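You operate a simulated robot arm through the tools that you are given. There is no shell and no other tool. Be economical: measure what you need, move in short steps, check, and stop when the job is done.

Carry out the task below with a simulated two-armed robot. There is one attempt and no reset: what you move stays moved.

TASK
Put two of the cleaning pads from the top of the trolley on the shelf under the tool bench.

The check looks at the end state, three seconds after you hand in, the way a careful person would. Anything else that was tipped, shoved, dropped, spilled or broken makes it a failure.

THE ROBOT
Two 7-joint arms with two-finger parallel grippers on one trunk, on a base that drives. Base frame: it is fixed to the floor where the robot stands at the start and does not move with it; the origin is under the middle of the robot, x ahead of it, y to its left, z up. Lengths are in mm, angles in rad, forces in N, time in s.
The left shoulder is at the start at [70, 163, 1295], the right one opposite. With the tool pointing down near the work surface each hand reaches from about 380 to 880 mm from the robot's upright axis, wherever it stands, measured 20 degrees to its own side. Places, roughly: shelf under the tool bench [700, -4000, 200]. Payload 3.43 kg a hand.
The tool frame of a hand sits at the grasp point between the pads (the TCP): z along the fingers, y along the line on which they close. The tips reach 34 mm beyond it. The gripper opens to 128 mm. The fingers are 24 mm wide and 12 mm thick; the gripper's body (48 by 130 mm) begins 96 mm behind the TCP.
Orientation is that of the tool frame in the base frame, as a unit quaternion [w, x, y, z]. With the fingers straight down and closing along the base's y, the tool's x points along the base's -x, its y along +y and its z along -z.

THE INTERFACE
- The arms move only by the tool jog_arm. It takes "left_motion", "right_motion" or both (then of equal length, played together; a hand with none holds still); each is a list of rows, each a list of 7 numbers: the shift along the base's x, y, z in mm, then the turn, a rotation vector about the base's x, y, z in rad, then the finger opening in mm, from 0 to 128. In form: [[tx, ty, tz, ax, ay, az, gripper], ...]. A call has 1 to 20 rows; each row shifts and turns the commanded pose from where the row before left it. A row lasts 0.2 s, in which the tool goes at most 50 mm and 0.15 rad; a call with a longer step from one row to the next is refused whole, and so is a gripper value outside its range. Where a pose cannot be reached the arm comes as near as it can. A force on the tool above 40 N (or 10 N above the force at the start of the call, whichever is more), or a blocked arm, ends the call early, and 0.2 s more pass. Each finger travels about 153 mm/s and halts on what it meets, pressing with about 33 N; the grip force reading is that of the motor and also rises with nothing between the fingers. The clock runs only during rows and for 0.2 s after the last one: add rows that do not move to give the fingers time. The reply holds the time, the measured pose of the TCP, the force on the tool along the base axes, the opening and the grip force, in the units named above and with some noise.
- Cameras (640 x 400 px; columns grow to the right, rows downward): "scene" is now at [130.6, 26.8, 1514.2]; the picture's right is [0.31, -0.95, 0.00], its down [-0.64, -0.20, -0.74] and it looks along [0.71, 0.23, -0.67] (base axes); focal length 263 px, centre (320, 200). "left" rides on the left gripper at [76, 11, -160] in its tool frame; the picture's right is [-0.15, 0.99, 0.00], its down [-0.88, -0.13, -0.46] and it looks along [-0.45, -0.07, 0.89] (tool axes); focal length 234 px, centre (320, 200). "right" rides on the right gripper at [76, -11, -160] in its tool frame; the picture's right is [0.15, 0.99, 0.00], its down [-0.88, 0.13, -0.46] and it looks along [-0.45, 0.07, 0.89] (tool axes); focal length 234 px, centre (320, 200). There is no depth. A picture from a camera that has moved, and an enlarged one, comes with that camera's place and axes in the base frame and with its lens.
- capture(camera): a new picture of that camera. It takes no simulated time.
- lift_body(by): slides the trunk up (or, below 0, down) by that many mm; the arms and the scene camera ride with it, the base frame stays. It gives what a move gives, with no picture.
- base_move(legs): drives the robot by 1 to 6 legs, each [ahead, left, turn to the left] in mm, mm and rad, along the robot's own axes; the way and the turn of a leg run together, so that a leg with both is an arc; at most 1500 mm and 3.142 rad a leg. The arms and the cameras ride along, it lands a little off, and it stops where it bumps. It gives what a move gives.
- aim_head(pan, tilt): turns the head with the scene camera to pan (to the left, within 1.501 rad either way) and tilt (down, from -0.506 to 1.204), counted from straight ahead of the robot. It gives what a move gives.
- enlarge(camera, box): a new picture of the part [left, top, right, bottom] of that camera's present view, enlarged. It takes no simulated time.
- job_done(): hands the job in; it is judged then, once.

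Work in short steps. Places have to be worked out from the pictures, the camera data and where the tool is seen: move nearer, look again, correct. Check each grasp and each placing, and mend what went wrong. You have 120 turns and 100 pictures in all, those below and enlarged ones among them. Open the grippers and draw the arms clear of the work before you hand the job in, unless the task says otherwise; then end with one line.

The tools are called after "Call:" as name(argument=value, ...) on one line, values as JSON. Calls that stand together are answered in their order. jog_arm: Moves the arms, as the interface text tells. Its arguments: {"type":"object","properties":{"left_motion":{"type":"array"},"right_motion":{"type":"array"}},"required":[]} The other tools are called the same way: lift_body (by) slides the trunk up or down; base_move (legs) drives the base; aim_head (pan, tilt) turns the head that bears the scene camera; capture (camera) takes a picture; enlarge (camera, box) takes an enlarged picture of a part of a camera's view; job_done () hands the job in.

At the start:

```text
time: 0.0
left_ee_pos: [487.3, 420.9, 1301.0]
left_tcp_rot: [0.0, 0.0, 1.0, -0.001]
left_ft_force: [0.2, -0.4, 0.5]
left_gripper_width: 127.7
left_grasp_force: 0.1
right_ee_pos: [505.7, -123.7, 1304.4]
right_tcp_rot: [0.0, -0.001, 1.0, 0.0]
right_ft_force: [-0.3, 0.5, -0.1]
right_gripper_width: 128.0
right_grasp_force: 0.1
trunk travel left (down, up): [-775.0, 165.0]
robot x, y, heading: [3.5, 0.8, -0.006]
head pan, tilt: [0.311, 0.731]
```

scene: 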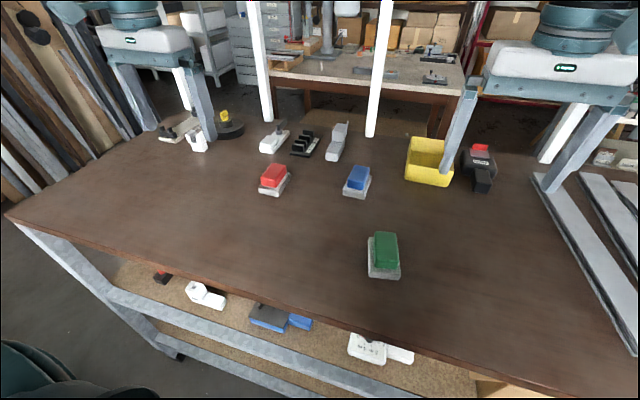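
right: 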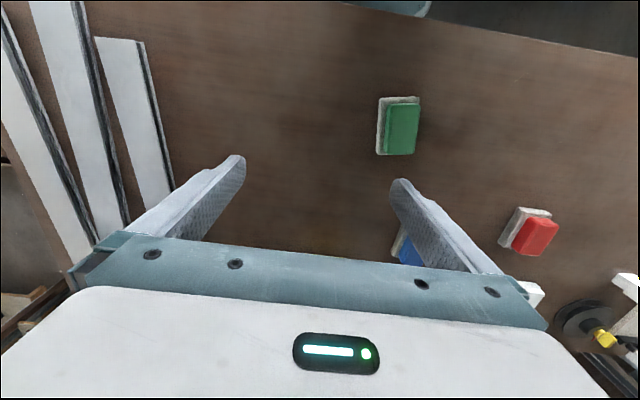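
left: 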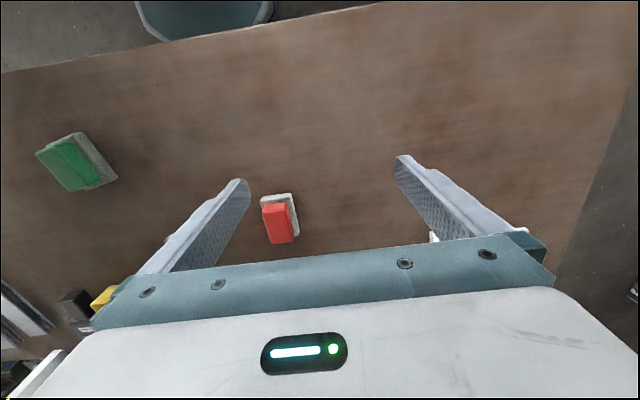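

The pictures show a table ahead with coloured blocks on it. I need to find out which furniture is the trolley and which is the tool bench, so I look around to the right first.

Call:
aim_head(pan=-1.3, tilt=0.35)

Call:
capture(camera="scene")

```text
time: 1.7
left_ee_pos: [487.7, 421.7, 1301.1]
left_tcp_rot: [0.0, 0.0, 1.0, 0.0]
left_ft_force: [-0.3, 0.2, 0.7]
left_gripper_width: 127.9
left_grasp_force: 0.1
right_ee_pos: [505.2, -124.3, 1305.1]
right_tcp_rot: [-0.001, 0.0, 1.0, 0.001]
right_ft_force: [0.2, 0.1, 0.2]
right_gripper_width: 128.0
right_grasp_force: 0.0
trunk travel left (down, up): [-775.0, 165.0]
robot x, y, heading: [3.5, 0.2, 0.001]
head pan, tilt: [-1.3, 0.351]
```

```text
96 pictures are left
camera scene: at [75.8, -88.5, 1548.2], right [-0.96, -0.27, 0.0], down [-0.09, 0.33, -0.94], along [0.25, -0.9, -0.34], focal length 263 px, centre (320, 200)
```

scene: 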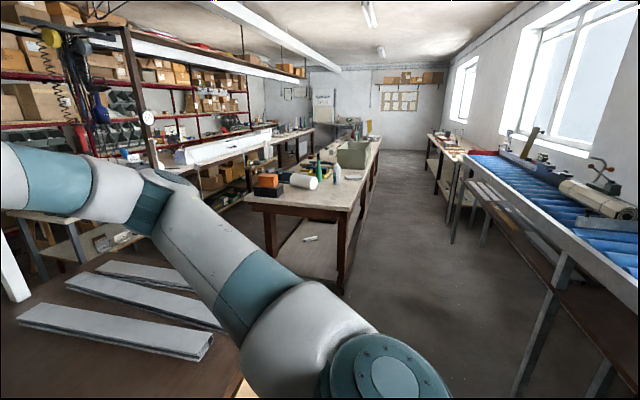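

A long wooden bench with a shelf is to the right. Now I look to the left and straight ahead for other candidates for the trolley.

Call:
enlarge(camera="scene", box=[220, 100, 480, 300])

Call:
aim_head(pan=1.3, tilt=0.45)

Call:
capture(camera="scene")

Call:
aim_head(pan=0.1, tilt=0.8)

Call:
capture(camera="scene")

```text
2.00 times, centred on (350, 200) of scene
camera zoom: at [75.8, -88.5, 1548.2], right [-0.96, -0.27, 0.0], down [-0.09, 0.33, -0.94], along [0.25, -0.9, -0.34], focal length 526 px, centre (260, 200)
```

zoom: 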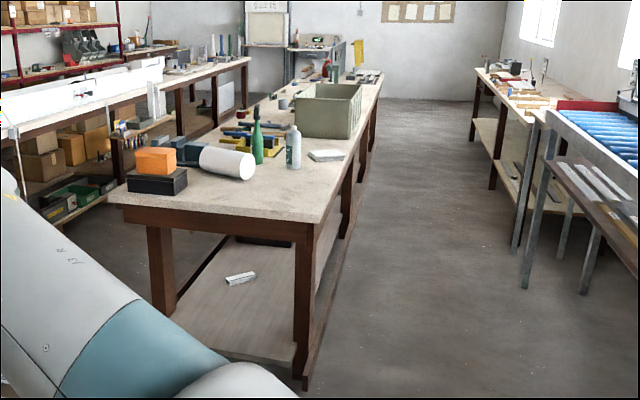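

```text
time: 4.0
left_ee_pos: [487.5, 421.6, 1300.4]
left_tcp_rot: [0.001, 0.0, 1.0, 0.0]
left_ft_force: [-0.2, 1.0, -0.1]
left_gripper_width: 128.1
left_grasp_force: 0.1
right_ee_pos: [506.0, -124.6, 1303.6]
right_tcp_rot: [0.0, 0.0, 1.0, 0.0]
right_ft_force: [0.2, 0.6, 0.6]
right_gripper_width: 128.2
right_grasp_force: 0.2
trunk travel left (down, up): [-775.0, 165.0]
robot x, y, heading: [0.7, 1.8, -0.0]
head pan, tilt: [1.3, 0.45]
```

```text
94 pictures are left
camera scene: at [75.5, 89.7, 1539.0], right [0.96, -0.27, 0.0], down [-0.12, -0.42, -0.9], along [0.24, 0.87, -0.44], focal length 263 px, centre (320, 200)
```

scene: 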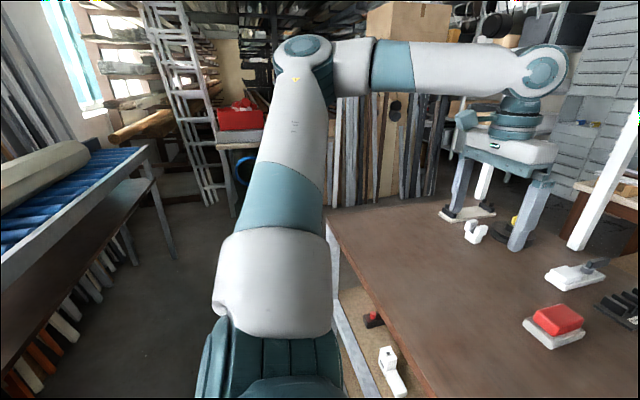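

```text
time: 5.4
left_ee_pos: [487.7, 421.2, 1301.2]
left_tcp_rot: [0.0, 0.0, 1.0, 0.0]
left_ft_force: [-0.4, -0.7, -0.5]
left_gripper_width: 128.0
left_grasp_force: 0.0
right_ee_pos: [506.1, -124.0, 1304.8]
right_tcp_rot: [-0.001, -0.001, 1.0, 0.0]
right_ft_force: [0.6, 0.1, 1.0]
right_gripper_width: 128.1
right_grasp_force: 0.1
trunk travel left (down, up): [-775.0, 165.0]
robot x, y, heading: [-0.7, 0.2, 0.001]
head pan, tilt: [0.099, 0.799]
```

```text
93 pictures are left
camera scene: at [131.1, 9.3, 1508.6], right [0.1, -0.99, 0.0], down [-0.71, -0.07, -0.7], along [0.69, 0.07, -0.72], focal length 263 px, centre (320, 200)
```

scene: 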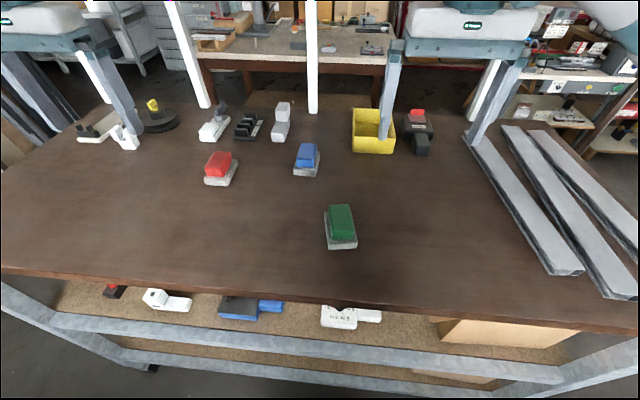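

The table ahead stands on castors: it is the trolley, with three pads (red, blue and green grips). I estimate green at (471, 2) and red at (625, 314), top about z 1100. I bring the right hand over green and the left over red, staying high.

Call:
jog_arm(left_motion=[[34, -27, 0, 0, 0, 0, 128], [34, -27, 0, 0, 0, 0, 128], [34, -27, 0, 0, 0, 0, 128], [34, -27, 0, 0, 0, 0, 128]], right_motion=[[-9, 31, 0, 0, 0, 0, 128], [-9, 31, 0, 0, 0, 0, 128], [-9, 32, 0, 0, 0, 0, 128], [-9, 32, 0, 0, 0, 0, 128]])

Call:
capture(camera="left")

Call:
capture(camera="right")

Call:
capture(camera="scene")

```text
time: 6.4
left_ee_pos: [627.3, 313.9, 1301.0]
left_tcp_rot: [-0.001, -0.001, 1.0, -0.001]
left_ft_force: [0.0, -0.4, -0.6]
left_gripper_width: 128.0
left_grasp_force: 0.1
right_ee_pos: [471.5, 2.8, 1303.5]
right_tcp_rot: [-0.002, 0.0, 1.0, 0.0]
right_ft_force: [0.3, 0.2, 1.2]
right_gripper_width: 128.2
right_grasp_force: 0.0
trunk travel left (down, up): [-775.0, 165.0]
robot x, y, heading: [-0.9, 4.3, 0.001]
head pan, tilt: [0.099, 0.799]
```

```text
92 pictures are left
camera left: at [553.3, 325.4, 1460.7], right [0.15, 0.99, 0.0], down [0.88, -0.13, 0.45], along [0.45, -0.07, -0.89], focal length 234 px, centre (320, 200)
```

left: 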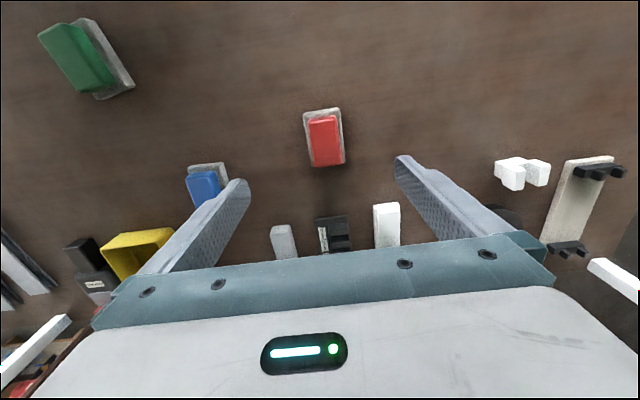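

```text
91 pictures are left
camera right: at [396.9, -9.5, 1463.4], right [-0.15, 0.99, 0.0], down [0.88, 0.13, 0.45], along [0.45, 0.07, -0.89], focal length 234 px, centre (320, 200)
```

right: 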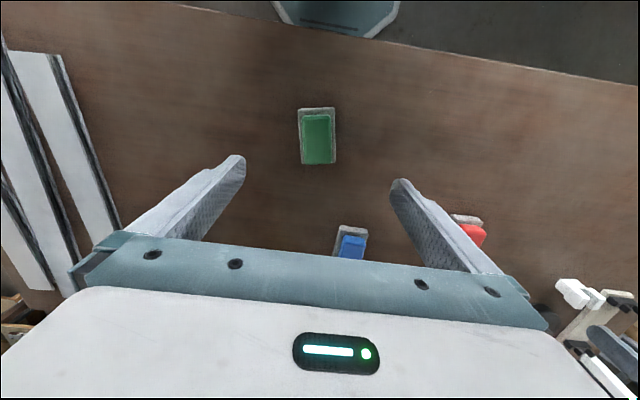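

```text
90 pictures are left
camera scene: at [133.9, 9.4, 1508.2], right [0.1, -0.99, 0.0], down [-0.71, -0.07, -0.7], along [0.69, 0.07, -0.72], focal length 263 px, centre (320, 200)
```

scene: 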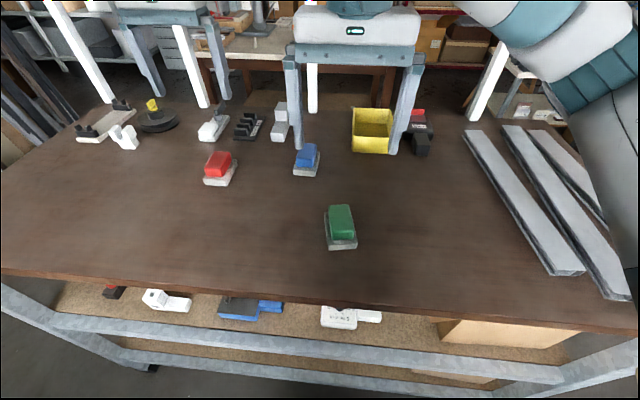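

Triangulating: red grip top ≈ (636, 319, 1093), yaw about 0; green ≈ (477, 0, 1095), yaw about +0.18. I align and descend part way, then look again.

Call:
jog_arm(left_motion=[[3, 2, -35, 0, 0, 0, 128], [3, 2, -35, 0, 0, 0, 128], [3, 1, -35, 0, 0, 0, 128]], right_motion=[[2, -1, -35, 0, 0, 0.06, 128], [2, -1, -35, 0, 0, 0.06, 128], [2, -1, -35, 0, 0, 0.06, 128]])

Call:
capture(camera="left")

Call:
capture(camera="right")

Call:
enlarge(camera="scene", box=[180, 110, 400, 260])

```text
time: 7.2
left_ee_pos: [635.5, 316.9, 1195.4]
left_tcp_rot: [0.001, 0.0, 1.0, -0.001]
left_ft_force: [-0.6, -0.1, -0.9]
left_gripper_width: 128.1
left_grasp_force: 0.0
right_ee_pos: [475.3, -0.9, 1198.0]
right_tcp_rot: [-0.001, -0.09, 0.996, 0.0]
right_ft_force: [0.8, -0.4, 0.4]
right_gripper_width: 128.2
right_grasp_force: 0.0
trunk travel left (down, up): [-775.0, 165.0]
robot x, y, heading: [0.9, -2.8, -0.003]
head pan, tilt: [0.099, 0.799]
```

```text
89 pictures are left
camera left: at [560.4, 328.9, 1354.9], right [0.15, 0.99, 0.0], down [0.88, -0.13, 0.46], along [0.45, -0.07, -0.89], focal length 234 px, centre (320, 200)
```

left: 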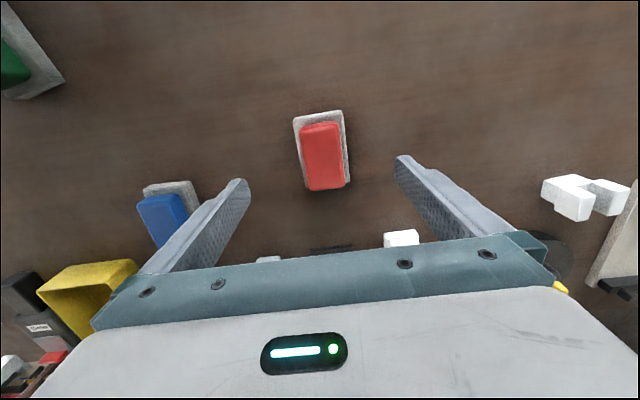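

```text
88 pictures are left
camera right: at [402.7, -28.2, 1357.4], right [-0.32, 0.95, 0.0], down [0.84, 0.29, 0.45], along [0.43, 0.15, -0.89], focal length 234 px, centre (320, 200)
```

right: 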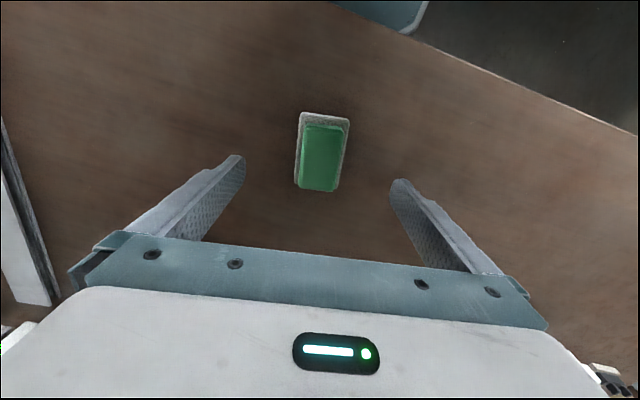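

```text
2.67 times, centred on (290, 185) of scene
camera zoom: at [132.1, 9.2, 1508.6], right [0.1, -0.99, 0.0], down [-0.71, -0.07, -0.7], along [0.69, 0.07, -0.72], focal length 701 px, centre (400, 240)
```

zoom: 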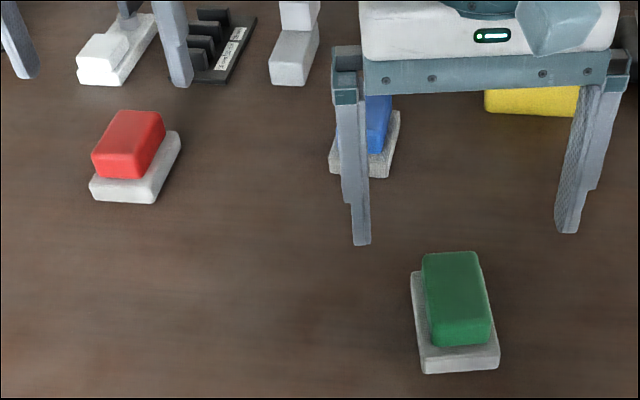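

Refined: red grip centre ≈ (640, 319), yaw −0.04; green ≈ (478, 0), yaw +0.245; grips about 42 mm wide, base pad top about z 1069. I descend so that the tips sit just above the base pads.

Call:
jog_arm(left_motion=[[2, 1, -30, 0, 0, -0.02, 128], [2, 1, -30, 0, 0, -0.02, 128], [0, 0, -18, 0, 0, 0, 128], [0, 0, -10, 0, 0, 0, 128]], right_motion=[[2, 0, -30, 0, 0, 0.03, 128], [1, 0, -30, 0, 0, 0.03, 128], [0, 0, -20, 0, 0, 0, 128], [0, 0, -11, 0, 0, 0, 128]])

Call:
capture(camera="left")

Call:
capture(camera="right")

Call:
enlarge(camera="scene", box=[180, 110, 400, 260])

```text
time: 8.2
left_ee_pos: [639.3, 319.3, 1107.1]
left_tcp_rot: [0.0, 0.02, 1.0, 0.0]
left_ft_force: [0.8, 0.0, -0.2]
left_gripper_width: 128.1
left_grasp_force: 0.0
right_ee_pos: [479.5, -0.8, 1106.5]
right_tcp_rot: [0.0, -0.12, 0.993, 0.0]
right_ft_force: [0.3, -0.3, -0.1]
right_gripper_width: 128.1
right_grasp_force: 0.1
trunk travel left (down, up): [-775.0, 165.0]
robot x, y, heading: [-4.7, -2.9, -0.005]
head pan, tilt: [0.099, 0.799]
```

```text
86 pictures are left
camera left: at [564.1, 333.8, 1267.1], right [0.19, 0.98, 0.0], down [0.88, -0.16, 0.46], along [0.45, -0.09, -0.89], focal length 234 px, centre (320, 200)
```

left: 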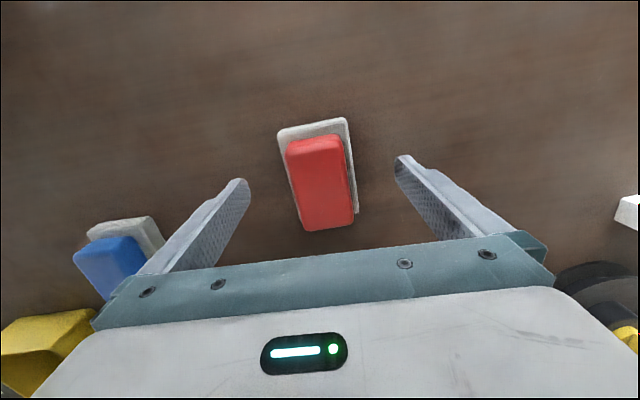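

```text
85 pictures are left
camera right: at [410.0, -31.5, 1266.5], right [-0.38, 0.93, 0.0], down [0.82, 0.34, 0.45], along [0.42, 0.17, -0.89], focal length 234 px, centre (320, 200)
```

right: 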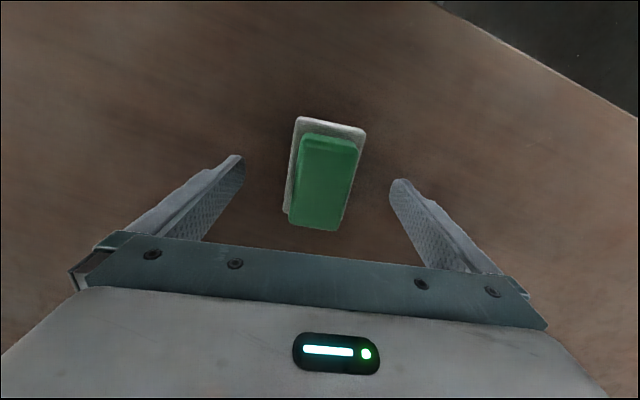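

```text
2.67 times, centred on (290, 185) of scene
camera zoom: at [132.0, 9.2, 1508.5], right [0.1, -1.0, 0.0], down [-0.71, -0.07, -0.7], along [0.69, 0.07, -0.72], focal length 701 px, centre (400, 240)
```

zoom: 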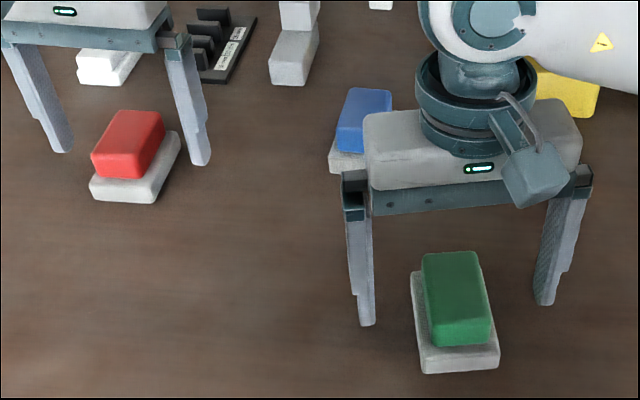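

Both grippers straddle the grips with no contact. I straighten the left slightly and close both.

Call:
jog_arm(left_motion=[[0, 0, 0, 0, 0, 0.03, 80], [0, 0, 0, 0, 0, 0, 40], [0, 0, 0, 0, 0, 0, 30], [0, 0, 0, 0, 0, 0, 30], [0, 0, 0, 0, 0, 0, 30]], right_motion=[[0, 0, 0, 0, 0, 0.01, 80], [0, 0, 0, 0, 0, 0, 40], [0, 0, 0, 0, 0, 0, 30], [0, 0, 0, 0, 0, 0, 30], [0, 0, 0, 0, 0, 0, 30]])

Call:
capture(camera="left")

Call:
capture(camera="right")

```text
time: 9.4
left_ee_pos: [635.8, 319.0, 1108.9]
left_tcp_rot: [0.0, 0.005, 1.0, 0.0]
left_ft_force: [-0.1, 0.4, 0.5]
left_gripper_width: 44.0
left_grasp_force: 33.3
right_ee_pos: [479.0, -0.4, 1107.8]
right_tcp_rot: [0.0, -0.124, 0.992, 0.0]
right_ft_force: [-1.7, 0.0, 1.6]
right_gripper_width: 44.1
right_grasp_force: 32.9
trunk travel left (down, up): [-775.0, 165.0]
robot x, y, heading: [-1.0, 0.2, 0.002]
head pan, tilt: [0.099, 0.799]
```

```text
83 pictures are left
camera left: at [562.5, 332.0, 1267.4], right [0.16, 0.99, 0.0], down [0.88, -0.14, 0.46], along [0.45, -0.07, -0.89], focal length 234 px, centre (320, 200)
```

left: 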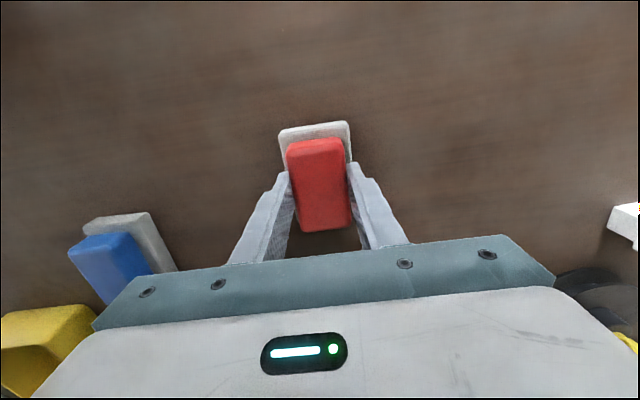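

```text
82 pictures are left
camera right: at [409.1, -31.9, 1267.0], right [-0.39, 0.92, 0.0], down [0.82, 0.34, 0.46], along [0.42, 0.18, -0.89], focal length 234 px, centre (320, 200)
```

right: 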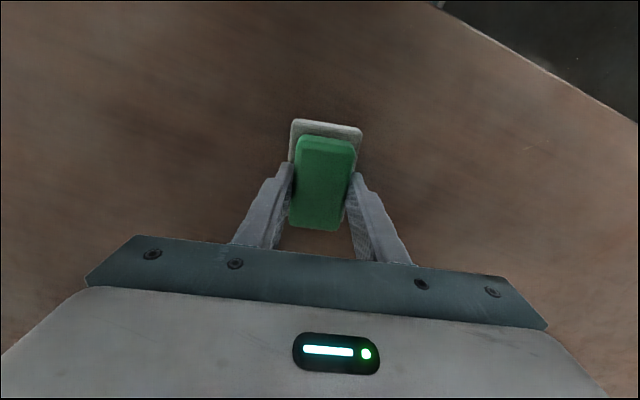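

Both close on 44 mm grips at about 33 N. I lift both by 150 mm and check.

Call:
jog_arm(left_motion=[[0, 0, 20, 0, 0, 0, 30], [0, 0, 30, 0, 0, 0, 30], [0, 0, 35, 0, 0, 0, 30], [0, 0, 35, 0, 0, 0, 30], [0, 0, 35, 0, 0, 0, 30]], right_motion=[[0, 0, 20, 0, 0, 0, 30], [0, 0, 30, 0, 0, 0, 30], [0, 0, 35, 0, 0, 0, 30], [0, 0, 35, 0, 0, 0, 30], [0, 0, 35, 0, 0, 0, 30]])

Call:
capture(camera="scene")

```text
time: 10.6
left_ee_pos: [635.0, 319.9, 1265.4]
left_tcp_rot: [0.001, 0.005, 1.0, 0.0]
left_ft_force: [-0.8, 0.1, 0.0]
left_gripper_width: 30.0
left_grasp_force: 0.0
right_ee_pos: [479.0, -0.5, 1263.5]
right_tcp_rot: [0.0, -0.125, 0.992, 0.001]
right_ft_force: [-0.4, -0.8, -0.3]
right_gripper_width: 30.3
right_grasp_force: 0.0
trunk travel left (down, up): [-775.0, 165.0]
robot x, y, heading: [-1.5, -2.3, -0.002]
head pan, tilt: [0.099, 0.799]
```

```text
81 pictures are left
camera scene: at [129.4, 9.0, 1508.6], right [0.1, -1.0, 0.0], down [-0.71, -0.07, -0.7], along [0.69, 0.07, -0.72], focal length 263 px, centre (320, 200)
```

scene: 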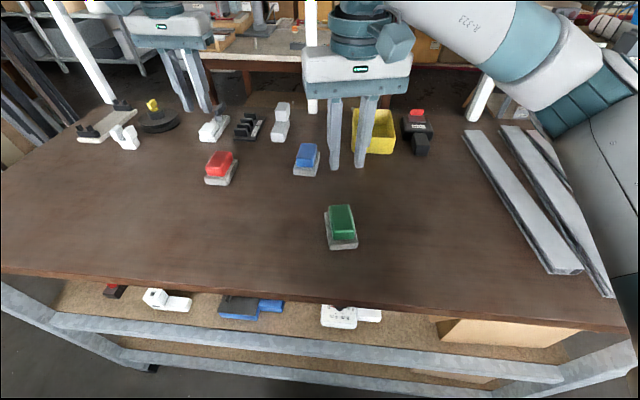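

The grips slipped out: pads are still in place, so I held them too shallowly on the rounded top. I go down again deeper (TCP z ≈ 1096) with opened fingers, and close fully.

Call:
jog_arm(left_motion=[[0, 0, 0, 0, 0, 0, 128], [0, 0, 0, 0, 0, 0, 128], [0, 0, 0, 0, 0, 0, 128], [1, 0, -45, 0, 0, 0, 128], [1, 0, -45, 0, 0, 0, 128], [0, 0, -45, 0, 0, 0, 128], [0, 0, -25, 0, 0, 0, 128], [0, 0, -9, 0, 0, 0, 128], [0, 0, 0, 0, 0, 0, 80], [0, 0, 0, 0, 0, 0, 40], [0, 0, 0, 0, 0, 0, 0], [0, 0, 0, 0, 0, 0, 0], [0, 0, 0, 0, 0, 0, 0]], right_motion=[[0, 0, 0, 0, 0, 0, 128], [0, 0, 0, 0, 0, 0, 128], [0, 0, 0, 0, 0, 0, 128], [0, 0, -45, 0, 0, 0, 128], [0, 0, -45, 0, 0, 0, 128], [0, 0, -45, 0, 0, 0, 128], [0, 0, -25, 0, 0, 0, 128], [0, 0, -8, 0, 0, 0, 128], [0, 0, 0, 0, 0, 0, 80], [0, 0, 0, 0, 0, 0, 40], [0, 0, 0, 0, 0, 0, 0], [0, 0, 0, 0, 0, 0, 0], [0, 0, 0, 0, 0, 0, 0]])

Call:
capture(camera="left")

Call:
enlarge(camera="scene", box=[180, 110, 400, 260])

```text
time: 13.4
left_ee_pos: [641.4, 320.1, 1093.8]
left_tcp_rot: [0.0, 0.005, 1.0, 0.0]
left_ft_force: [-0.5, -0.7, 0.3]
left_gripper_width: 59.0
left_grasp_force: 32.8
right_ee_pos: [478.4, -2.5, 1094.8]
right_tcp_rot: [-0.001, -0.124, 0.992, 0.001]
right_ft_force: [1.2, 0.5, 0.0]
right_gripper_width: 59.9
right_grasp_force: 32.8
trunk travel left (down, up): [-775.0, 165.0]
robot x, y, heading: [-2.7, 2.1, -0.0]
head pan, tilt: [0.099, 0.799]
```

```text
80 pictures are left
camera left: at [565.9, 333.3, 1252.5], right [0.16, 0.99, 0.0], down [0.88, -0.14, 0.46], along [0.45, -0.07, -0.89], focal length 234 px, centre (320, 200)
```

left: 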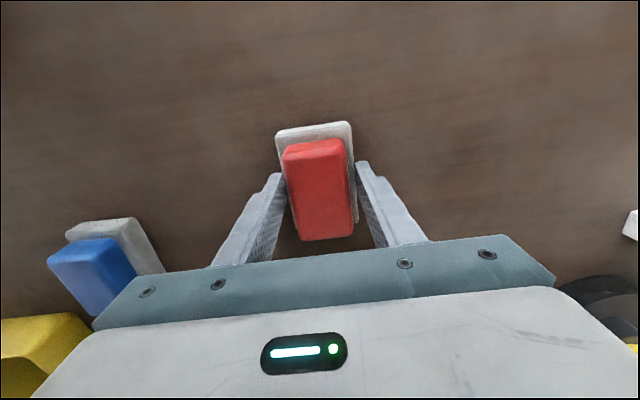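

```text
2.67 times, centred on (290, 185) of scene
camera zoom: at [131.4, 9.3, 1508.5], right [0.1, -1.0, 0.0], down [-0.71, -0.07, -0.7], along [0.69, 0.07, -0.72], focal length 701 px, centre (400, 240)
```

zoom: 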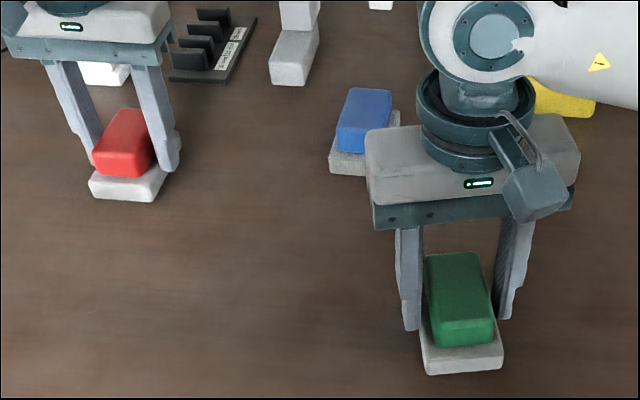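

Now the fingers clamp the base pads themselves (59–60 mm wide). I open a bit, go 4 mm deeper, re-close, and lift slightly to test.

Call:
jog_arm(left_motion=[[0, 0, 0, 0, 0, 0, 80], [0, 0, -4, 0, 0, 0, 80], [0, 0, 0, 0, 0, 0, 40], [0, 0, 0, 0, 0, 0, 0], [0, 0, 0, 0, 0, 0, 0], [0, 0, 0, 0, 0, 0, 0], [0, 0, 10, 0, 0, 0, 0], [0, 0, 15, 0, 0, 0, 0], [0, 0, 15, 0, 0, 0, 0], [0, 0, 0, 0, 0, 0, 0]], right_motion=[[0, 0, 0, 0, 0, 0, 80], [0, 0, -4, 0, 0, 0, 80], [0, 0, 0, 0, 0, 0, 40], [0, 0, 0, 0, 0, 0, 0], [0, 0, 0, 0, 0, 0, 0], [0, 0, 0, 0, 0, 0, 0], [0, 0, 10, 0, 0, 0, 0], [0, 0, 15, 0, 0, 0, 0], [0, 0, 15, 0, 0, 0, 0], [0, 0, 0, 0, 0, 0, 0]])

Call:
enlarge(camera="scene", box=[180, 110, 400, 260])

```text
time: 15.6
left_ee_pos: [638.9, 320.3, 1129.9]
left_tcp_rot: [-0.001, 0.005, 1.0, 0.0]
left_ft_force: [0.1, -0.3, -0.3]
left_gripper_width: 58.9
left_grasp_force: 32.8
right_ee_pos: [478.8, -0.7, 1131.4]
right_tcp_rot: [0.0, -0.124, 0.992, -0.001]
right_ft_force: [0.3, -1.0, -1.3]
right_gripper_width: 59.7
right_grasp_force: 33.0
trunk travel left (down, up): [-775.0, 165.0]
robot x, y, heading: [1.0, 1.4, 0.001]
head pan, tilt: [0.099, 0.799]
```

```text
2.67 times, centred on (290, 185) of scene
camera zoom: at [131.7, 9.3, 1508.5], right [0.1, -1.0, 0.0], down [-0.71, -0.07, -0.7], along [0.69, 0.07, -0.72], focal length 701 px, centre (400, 240)
```

zoom: 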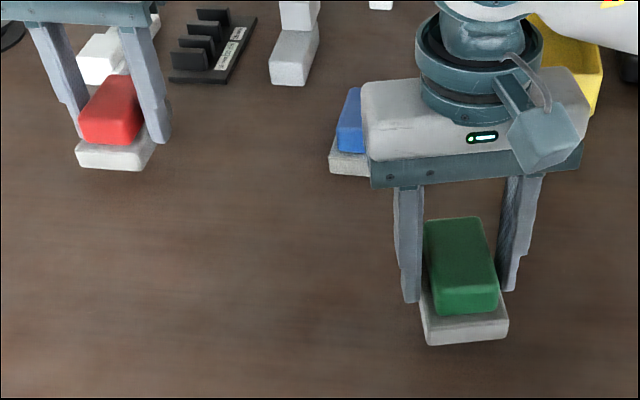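

Both pads are held. I lift to about z 1300 and draw the hands nearer to the body.

Call:
jog_arm(left_motion=[[0, 0, 40, 0, 0, 0, 0], [0, 0, 40, 0, 0, 0, 0], [0, 0, 40, 0, 0, 0, 0], [0, 0, 40, 0, 0, 0, 0], [-40, 0, 10, 0, 0, 0, 0], [-40, 0, 0, 0, 0, 0, 0], [-40, 0, 0, 0, 0, 0, 0], [-40, 0, 0, 0, 0, 0, 0]], right_motion=[[0, 0, 40, 0, 0, 0, 0], [0, 0, 40, 0, 0, 0, 0], [0, 0, 40, 0, 0, 0, 0], [0, 0, 40, 0, 0, 0, 0], [0, -40, 10, 0, 0, -0.06, 0], [0, -40, 0, 0, 0, -0.06, 0], [0, -40, 0, 0, 0, -0.06, 0], [0, -40, 0, 0, 0, -0.06, 0]])

Call:
aim_head(pan=-1.2, tilt=0.6)

Call:
capture(camera="scene")

```text
time: 17.4
left_ee_pos: [476.7, 316.0, 1303.1]
left_tcp_rot: [0.002, 0.005, 1.0, 0.002]
left_ft_force: [0.2, -0.2, -0.4]
left_gripper_width: 59.2
left_grasp_force: 32.7
right_ee_pos: [478.0, -164.5, 1300.7]
right_tcp_rot: [0.001, -0.004, 1.0, 0.001]
right_ft_force: [-0.4, -0.5, -0.7]
right_gripper_width: 59.3
right_grasp_force: 33.1
trunk travel left (down, up): [-775.0, 165.0]
robot x, y, heading: [0.4, 3.0, 0.001]
head pan, tilt: [0.099, 0.799]
```

```text
time: 18.9
left_ee_pos: [480.1, 320.0, 1301.7]
left_tcp_rot: [0.0, 0.005, 1.0, -0.001]
left_ft_force: [0.0, -0.1, -0.7]
left_gripper_width: 58.9
left_grasp_force: 33.0
right_ee_pos: [480.7, -163.0, 1298.9]
right_tcp_rot: [-0.001, -0.005, 1.0, 0.0]
right_ft_force: [0.5, 0.3, -1.2]
right_gripper_width: 59.1
right_grasp_force: 33.0
trunk travel left (down, up): [-775.0, 165.0]
robot x, y, heading: [-2.4, -2.5, 0.002]
head pan, tilt: [-1.201, 0.6]
```

```text
77 pictures are left
camera scene: at [83.4, -80.9, 1525.4], right [-0.93, -0.36, 0.0], down [-0.21, 0.53, -0.83], along [0.3, -0.77, -0.57], focal length 263 px, centre (320, 200)
```

scene: 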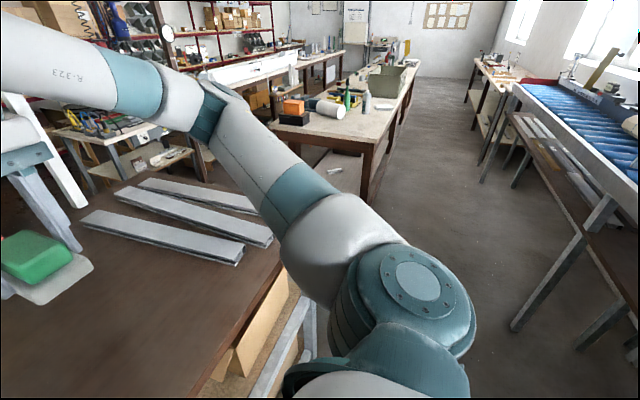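

The aisle (from about x −650 to x +330) is clear to the right. I back up 120 mm and strafe right in two legs, then look.

Call:
base_move(legs=[[-120, 0, 0], [0, -1400, 0], [0, -600, 0]])

Call:
capture(camera="scene")

```text
time: 29.5
left_ee_pos: [350.8, -1636.8, 1301.0]
left_tcp_rot: [0.001, 0.005, 1.0, 0.0]
left_ft_force: [0.0, 0.3, -1.3]
left_gripper_width: 59.2
left_grasp_force: 32.6
right_ee_pos: [352.3, -2118.8, 1300.0]
right_tcp_rot: [-0.001, -0.006, 1.0, 0.0]
right_ft_force: [0.1, 0.5, 0.1]
right_gripper_width: 59.0
right_grasp_force: 32.6
trunk travel left (down, up): [-775.0, 165.0]
robot x, y, heading: [-129.7, -1958.6, 0.007]
head pan, tilt: [-1.201, 0.6]
```

```text
76 pictures are left
camera scene: at [-45.7, -2038.2, 1525.5], right [-0.93, -0.36, 0.0], down [-0.21, 0.53, -0.83], along [0.3, -0.77, -0.56], focal length 263 px, centre (320, 200)
```

scene: 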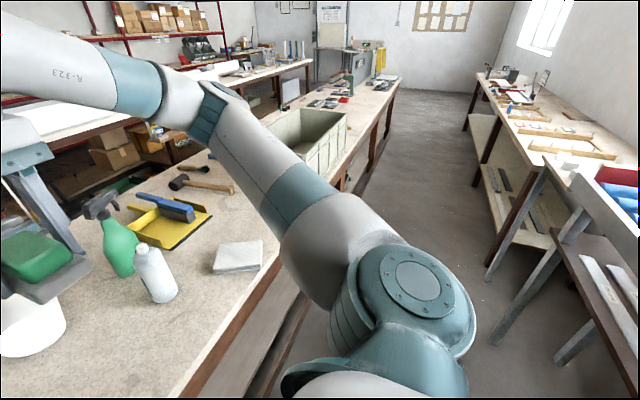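

Path is clear; I go on another 1900 mm to stand in front of the shelf's middle.

Call:
base_move(legs=[[0, -1400, 0], [0, -500, 0]])

Call:
aim_head(pan=0.0, tilt=0.95)

Call:
capture(camera="scene")

```text
time: 39.0
left_ee_pos: [350.3, -3539.2, 1301.3]
left_tcp_rot: [0.0, 0.008, 1.0, 0.0]
left_ft_force: [0.2, 0.8, -0.7]
left_gripper_width: 58.9
left_grasp_force: 32.9
right_ee_pos: [349.1, -4021.6, 1299.9]
right_tcp_rot: [0.0, -0.003, 1.0, 0.0]
right_ft_force: [1.0, -0.5, -1.4]
right_gripper_width: 59.1
right_grasp_force: 32.9
trunk travel left (down, up): [-775.0, 165.0]
robot x, y, heading: [-129.6, -3854.2, -0.002]
head pan, tilt: [-1.201, 0.6]
```

```text
time: 40.4
left_ee_pos: [350.8, -3541.7, 1301.7]
left_tcp_rot: [0.0, 0.008, 1.0, 0.001]
left_ft_force: [0.0, 0.2, -0.1]
left_gripper_width: 59.3
left_grasp_force: 33.6
right_ee_pos: [348.7, -4022.3, 1298.8]
right_tcp_rot: [0.0, -0.002, 1.0, 0.0]
right_ft_force: [0.2, -0.7, -0.5]
right_gripper_width: 59.2
right_grasp_force: 33.3
trunk travel left (down, up): [-775.0, 165.0]
robot x, y, heading: [-130.9, -3856.1, -0.009]
head pan, tilt: [0.0, 0.949]
```

```text
75 pictures are left
camera scene: at [-6.8, -3857.6, 1497.0], right [-0.01, -1.0, 0.0], down [-0.81, 0.01, -0.58], along [0.58, 0.0, -0.81], focal length 263 px, centre (320, 200)
```

scene: 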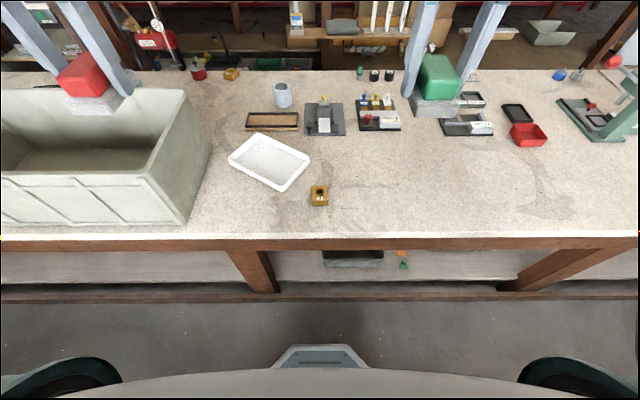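

The shelf shows between two legs (y ≈ −3600 and −4780), front edge about x 350, with some items on it near y −4020 and −4280. I must lower the trunk with the hands in front of the bench, so I check the room behind me first.

Call:
aim_head(pan=-1.5, tilt=0.8)

Call:
capture(camera="scene")

Call:
aim_head(pan=1.5, tilt=0.8)

Call:
capture(camera="scene")

```text
time: 42.0
left_ee_pos: [350.8, -3540.4, 1300.6]
left_tcp_rot: [0.0, 0.008, 1.0, -0.001]
left_ft_force: [0.2, 0.7, 0.3]
left_gripper_width: 58.8
left_grasp_force: 32.8
right_ee_pos: [349.0, -4023.4, 1299.8]
right_tcp_rot: [0.0, -0.003, 1.0, 0.0]
right_ft_force: [0.8, -0.5, -0.7]
right_gripper_width: 59.1
right_grasp_force: 33.0
trunk travel left (down, up): [-775.0, 165.0]
robot x, y, heading: [-129.6, -3861.3, -0.001]
head pan, tilt: [-1.499, 0.799]
```

```text
74 pictures are left
camera scene: at [-74.2, -3937.4, 1508.5], right [-1.0, -0.07, 0.0], down [-0.05, 0.72, -0.7], along [0.05, -0.7, -0.72], focal length 263 px, centre (320, 200)
```

scene: 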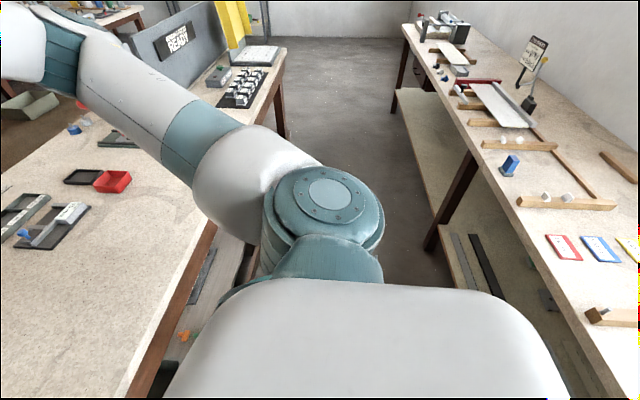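

```text
time: 44.6
left_ee_pos: [351.9, -3541.2, 1300.9]
left_tcp_rot: [0.0, 0.008, 1.0, -0.001]
left_ft_force: [0.1, 0.0, -1.6]
left_gripper_width: 58.9
left_grasp_force: 32.6
right_ee_pos: [348.6, -4022.7, 1299.8]
right_tcp_rot: [-0.001, -0.003, 1.0, -0.001]
right_ft_force: [0.5, 0.3, -0.5]
right_gripper_width: 59.2
right_grasp_force: 32.8
trunk travel left (down, up): [-775.0, 165.0]
robot x, y, heading: [-126.9, -3860.1, -0.009]
head pan, tilt: [1.499, 0.799]
```

```text
73 pictures are left
camera scene: at [-73.3, -3776.5, 1508.5], right [1.0, -0.08, 0.0], down [-0.06, -0.71, -0.7], along [0.05, 0.69, -0.72], focal length 263 px, centre (320, 200)
```

scene: 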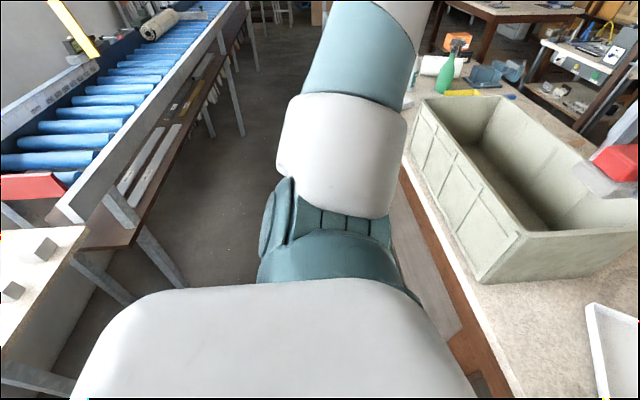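

Room behind is limited (opposite bench edge near x −620). Instead I tuck the hands in sideways: to about 270 mm ahead and 330 mm to each side, so they clear the bench edge (x ≈ 280).

Call:
jog_arm(left_motion=[[-30, 2, 0, 0, 0, 0, 0], [-30, 2, 0, 0, 0, 0, 0], [-30, 2, 0, 0, 0, 0, 0], [-30, 2, 0, 0, 0, 0, 0], [-30, 2, 0, 0, 0, 0, 0], [-30, 2, 0, 0, 0, 0, 0], [-30, 2, 0, 0, 0, 0, 0]], right_motion=[[-30, -24, 0, 0, 0, 0, 0], [-30, -24, 0, 0, 0, 0, 0], [-30, -24, 0, 0, 0, 0, 0], [-30, -24, 0, 0, 0, 0, 0], [-30, -24, 0, 0, 0, 0, 0], [-30, -24, 0, 0, 0, 0, 0], [-30, -24, 0, 0, 0, 0, 0]])

Call:
aim_head(pan=-0.6, tilt=0.9)

Call:
capture(camera="scene")

Call:
aim_head(pan=0.6, tilt=0.9)

Call:
capture(camera="scene")

```text
time: 46.2
left_ee_pos: [136.5, -3528.6, 1304.7]
left_tcp_rot: [0.002, 0.006, 1.0, -0.001]
left_ft_force: [-0.7, 0.7, -0.9]
left_gripper_width: 59.0
left_grasp_force: 33.1
right_ee_pos: [135.1, -4191.1, 1300.3]
right_tcp_rot: [0.001, -0.003, 1.0, 0.0]
right_ft_force: [-0.5, -0.8, -1.4]
right_gripper_width: 59.0
right_grasp_force: 32.7
trunk travel left (down, up): [-775.0, 165.0]
robot x, y, heading: [-129.2, -3854.8, -0.003]
head pan, tilt: [1.499, 0.799]
```

```text
time: 48.2
left_ee_pos: [141.7, -3525.9, 1303.6]
left_tcp_rot: [0.0, 0.008, 1.0, -0.001]
left_ft_force: [0.0, 0.4, -1.0]
left_gripper_width: 59.1
left_grasp_force: 33.0
right_ee_pos: [140.1, -4189.3, 1299.6]
right_tcp_rot: [0.0, -0.002, 1.0, 0.0]
right_ft_force: [-0.5, 0.4, -1.5]
right_gripper_width: 59.2
right_grasp_force: 33.2
trunk travel left (down, up): [-775.0, 165.0]
robot x, y, heading: [-128.0, -3859.9, -0.009]
head pan, tilt: [-0.6, 0.901]
```

```text
72 pictures are left
camera scene: at [-17.5, -3899.9, 1500.6], right [-0.57, -0.82, 0.0], down [-0.64, 0.45, -0.62], along [0.51, -0.35, -0.78], focal length 263 px, centre (320, 200)
```

scene: 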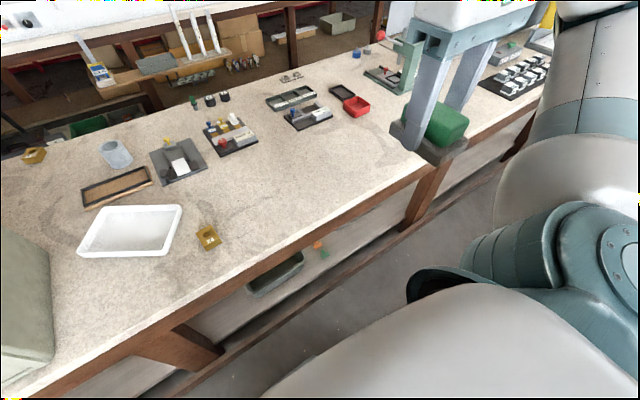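

```text
time: 49.6
left_ee_pos: [142.5, -3525.4, 1302.8]
left_tcp_rot: [0.001, 0.008, 1.0, 0.0]
left_ft_force: [0.5, -1.0, -0.4]
left_gripper_width: 58.8
left_grasp_force: 33.5
right_ee_pos: [140.0, -4190.4, 1298.9]
right_tcp_rot: [0.0, -0.003, 1.0, -0.001]
right_ft_force: [0.7, 0.4, -0.8]
right_gripper_width: 59.4
right_grasp_force: 32.4
trunk travel left (down, up): [-775.0, 165.0]
robot x, y, heading: [-131.5, -3855.2, -0.006]
head pan, tilt: [0.6, 0.901]
```

```text
71 pictures are left
camera scene: at [-17.2, -3814.7, 1500.6], right [0.56, -0.83, 0.0], down [-0.65, -0.44, -0.62], along [0.51, 0.35, -0.78], focal length 263 px, centre (320, 200)
```

scene: 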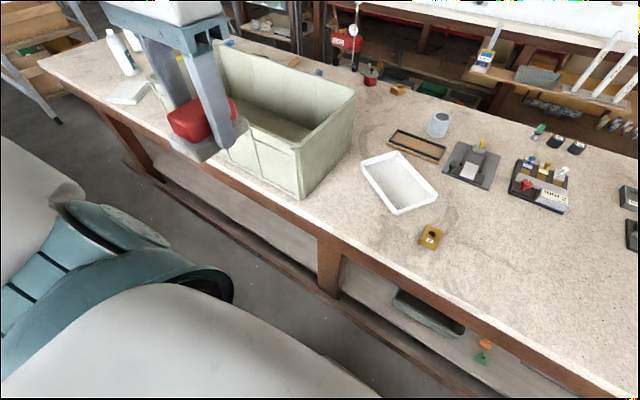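

The bay between the legs at y ≈ −3570 and y ≈ −2140 looks empty (the other one holds a box and a spray part). I back up 70 mm, strafe left 750 mm to y ≈ −3100 and look at that bay.

Call:
base_move(legs=[[-70, 0, 0], [0, 750, 0]])

Call:
aim_head(pan=0.0, tilt=0.9)

Call:
capture(camera="scene")

```text
time: 54.4
left_ee_pos: [77.3, -2754.4, 1302.8]
left_tcp_rot: [0.0, 0.009, 1.0, -0.001]
left_ft_force: [1.2, 0.6, -0.6]
left_gripper_width: 59.0
left_grasp_force: 32.8
right_ee_pos: [74.6, -3418.3, 1299.4]
right_tcp_rot: [0.0, -0.001, 1.0, 0.0]
right_ft_force: [-0.3, 0.5, -0.1]
right_gripper_width: 59.1
right_grasp_force: 32.3
trunk travel left (down, up): [-775.0, 165.0]
robot x, y, heading: [-199.4, -3083.0, -0.004]
head pan, tilt: [0.6, 0.901]
```

```text
time: 55.4
left_ee_pos: [78.6, -2754.2, 1302.5]
left_tcp_rot: [0.0, 0.01, 1.0, -0.001]
left_ft_force: [0.3, -0.4, -0.6]
left_gripper_width: 58.8
left_grasp_force: 32.6
right_ee_pos: [73.0, -3417.5, 1299.1]
right_tcp_rot: [0.0, 0.0, 1.0, -0.001]
right_ft_force: [-0.6, 0.5, -1.0]
right_gripper_width: 58.8
right_grasp_force: 32.7
trunk travel left (down, up): [-775.0, 165.0]
robot x, y, heading: [-195.0, -3083.6, -0.007]
head pan, tilt: [0.0, 0.901]
```

```text
70 pictures are left
camera scene: at [-68.8, -3084.5, 1500.6], right [-0.01, -1.0, 0.0], down [-0.78, 0.01, -0.62], along [0.62, -0.01, -0.78], focal length 263 px, centre (320, 200)
```

scene: 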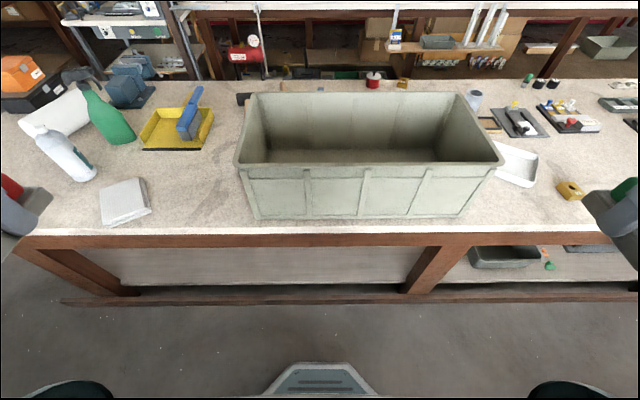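

The bay from y ≈ −2140 to −3560 is empty near the front. I centre on it a bit more and lower the trunk in two steps.

Call:
base_move(legs=[[0, 150, 0]])

Call:
lift_body(by=-350)

Call:
capture(camera="scene")

```text
time: 56.8
left_ee_pos: [80.0, -2611.4, 1302.4]
left_tcp_rot: [0.0, 0.01, 1.0, 0.0]
left_ft_force: [-0.1, -0.4, -1.0]
left_gripper_width: 59.1
left_grasp_force: 33.2
right_ee_pos: [75.4, -3275.0, 1298.8]
right_tcp_rot: [0.0, 0.0, 1.0, 0.002]
right_ft_force: [1.2, 0.5, 0.1]
right_gripper_width: 59.2
right_grasp_force: 32.4
trunk travel left (down, up): [-775.0, 165.0]
robot x, y, heading: [-197.8, -2937.3, -0.012]
head pan, tilt: [0.0, 0.901]
```

```text
time: 60.2
left_ee_pos: [80.0, -2608.0, 953.1]
left_tcp_rot: [0.0, 0.011, 1.0, 0.0]
left_ft_force: [-0.2, -0.6, -0.9]
left_gripper_width: 59.1
left_grasp_force: 33.1
right_ee_pos: [76.2, -3271.7, 948.4]
right_tcp_rot: [0.0, 0.001, 1.0, 0.0]
right_ft_force: [-0.4, 0.1, -1.3]
right_gripper_width: 59.0
right_grasp_force: 32.7
trunk travel left (down, up): [-425.0, 515.0]
robot x, y, heading: [-194.6, -2938.5, -0.011]
head pan, tilt: [0.0, 0.901]
```

```text
69 pictures are left
camera scene: at [-67.4, -2938.5, 1150.7], right [-0.01, -1.0, 0.0], down [-0.78, 0.01, -0.62], along [0.62, -0.01, -0.78], focal length 263 px, centre (320, 200)
```

scene: 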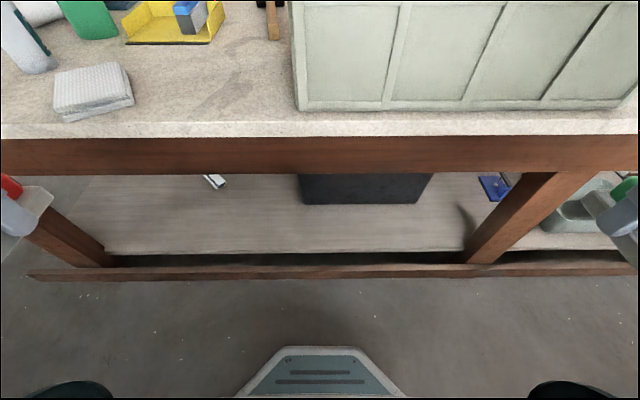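

Bench top ≈ z 840 (edge x 336), apron bottom ≈ z 727, shelf board ≈ z 195 with front edge x ≈ 421; a black box stands on it from x ≈ 670 back. Free strip x 430–660. I lower the trunk the rest.

Call:
lift_body(by=-425)

Call:
aim_head(pan=0.0, tilt=0.5)

Call:
capture(camera="scene")

```text
refused: -425 is not a number from -400 to 400
```

```text
time: 61.0
left_ee_pos: [80.2, -2608.4, 952.1]
left_tcp_rot: [-0.001, 0.01, 1.0, 0.0]
left_ft_force: [-0.7, -0.2, -1.2]
left_gripper_width: 59.1
left_grasp_force: 33.0
right_ee_pos: [75.5, -3272.3, 949.8]
right_tcp_rot: [0.0, 0.0, 1.0, 0.0]
right_ft_force: [-0.9, 0.0, -0.5]
right_gripper_width: 59.1
right_grasp_force: 33.2
trunk travel left (down, up): [-425.0, 515.0]
robot x, y, heading: [-193.1, -2938.0, -0.01]
head pan, tilt: [0.0, 0.499]
```

```text
68 pictures are left
camera scene: at [-51.8, -2938.7, 1184.4], right [-0.01, -1.0, 0.0], down [-0.48, 0.01, -0.88], along [0.88, -0.01, -0.48], focal length 263 px, centre (320, 200)
```

scene: 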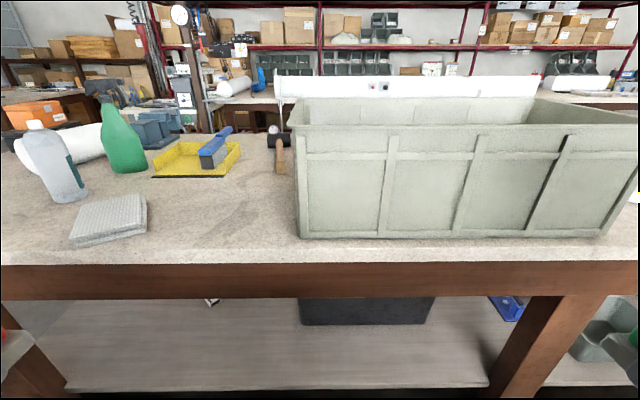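

The single-step limit is 400 mm, so I lower by 400 now.

Call:
lift_body(by=-400)

Call:
capture(camera="scene")

```text
time: 64.9
left_ee_pos: [80.8, -2608.3, 552.6]
left_tcp_rot: [0.0, 0.01, 1.0, 0.001]
left_ft_force: [0.2, -0.7, -0.8]
left_gripper_width: 59.1
left_grasp_force: 32.8
right_ee_pos: [75.3, -3272.2, 549.7]
right_tcp_rot: [0.001, 0.001, 1.0, 0.0]
right_ft_force: [-0.2, -0.2, -1.1]
right_gripper_width: 59.2
right_grasp_force: 32.6
trunk travel left (down, up): [-25.0, 915.0]
robot x, y, heading: [-191.8, -2939.0, -0.014]
head pan, tilt: [0.0, 0.499]
```

```text
67 pictures are left
camera scene: at [-51.9, -2938.7, 784.5], right [-0.01, -1.0, 0.0], down [-0.48, 0.01, -0.88], along [0.88, -0.01, -0.48], focal length 263 px, centre (320, 200)
```

scene: 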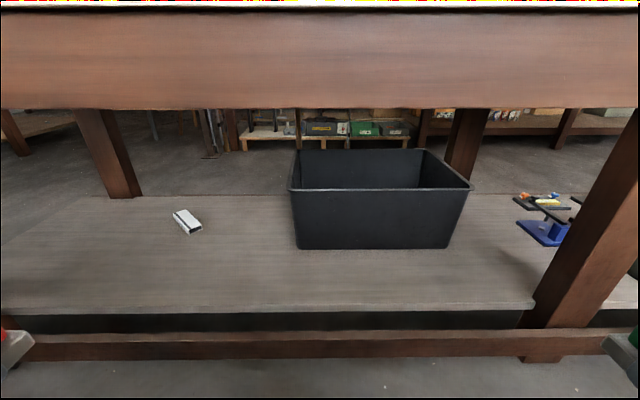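

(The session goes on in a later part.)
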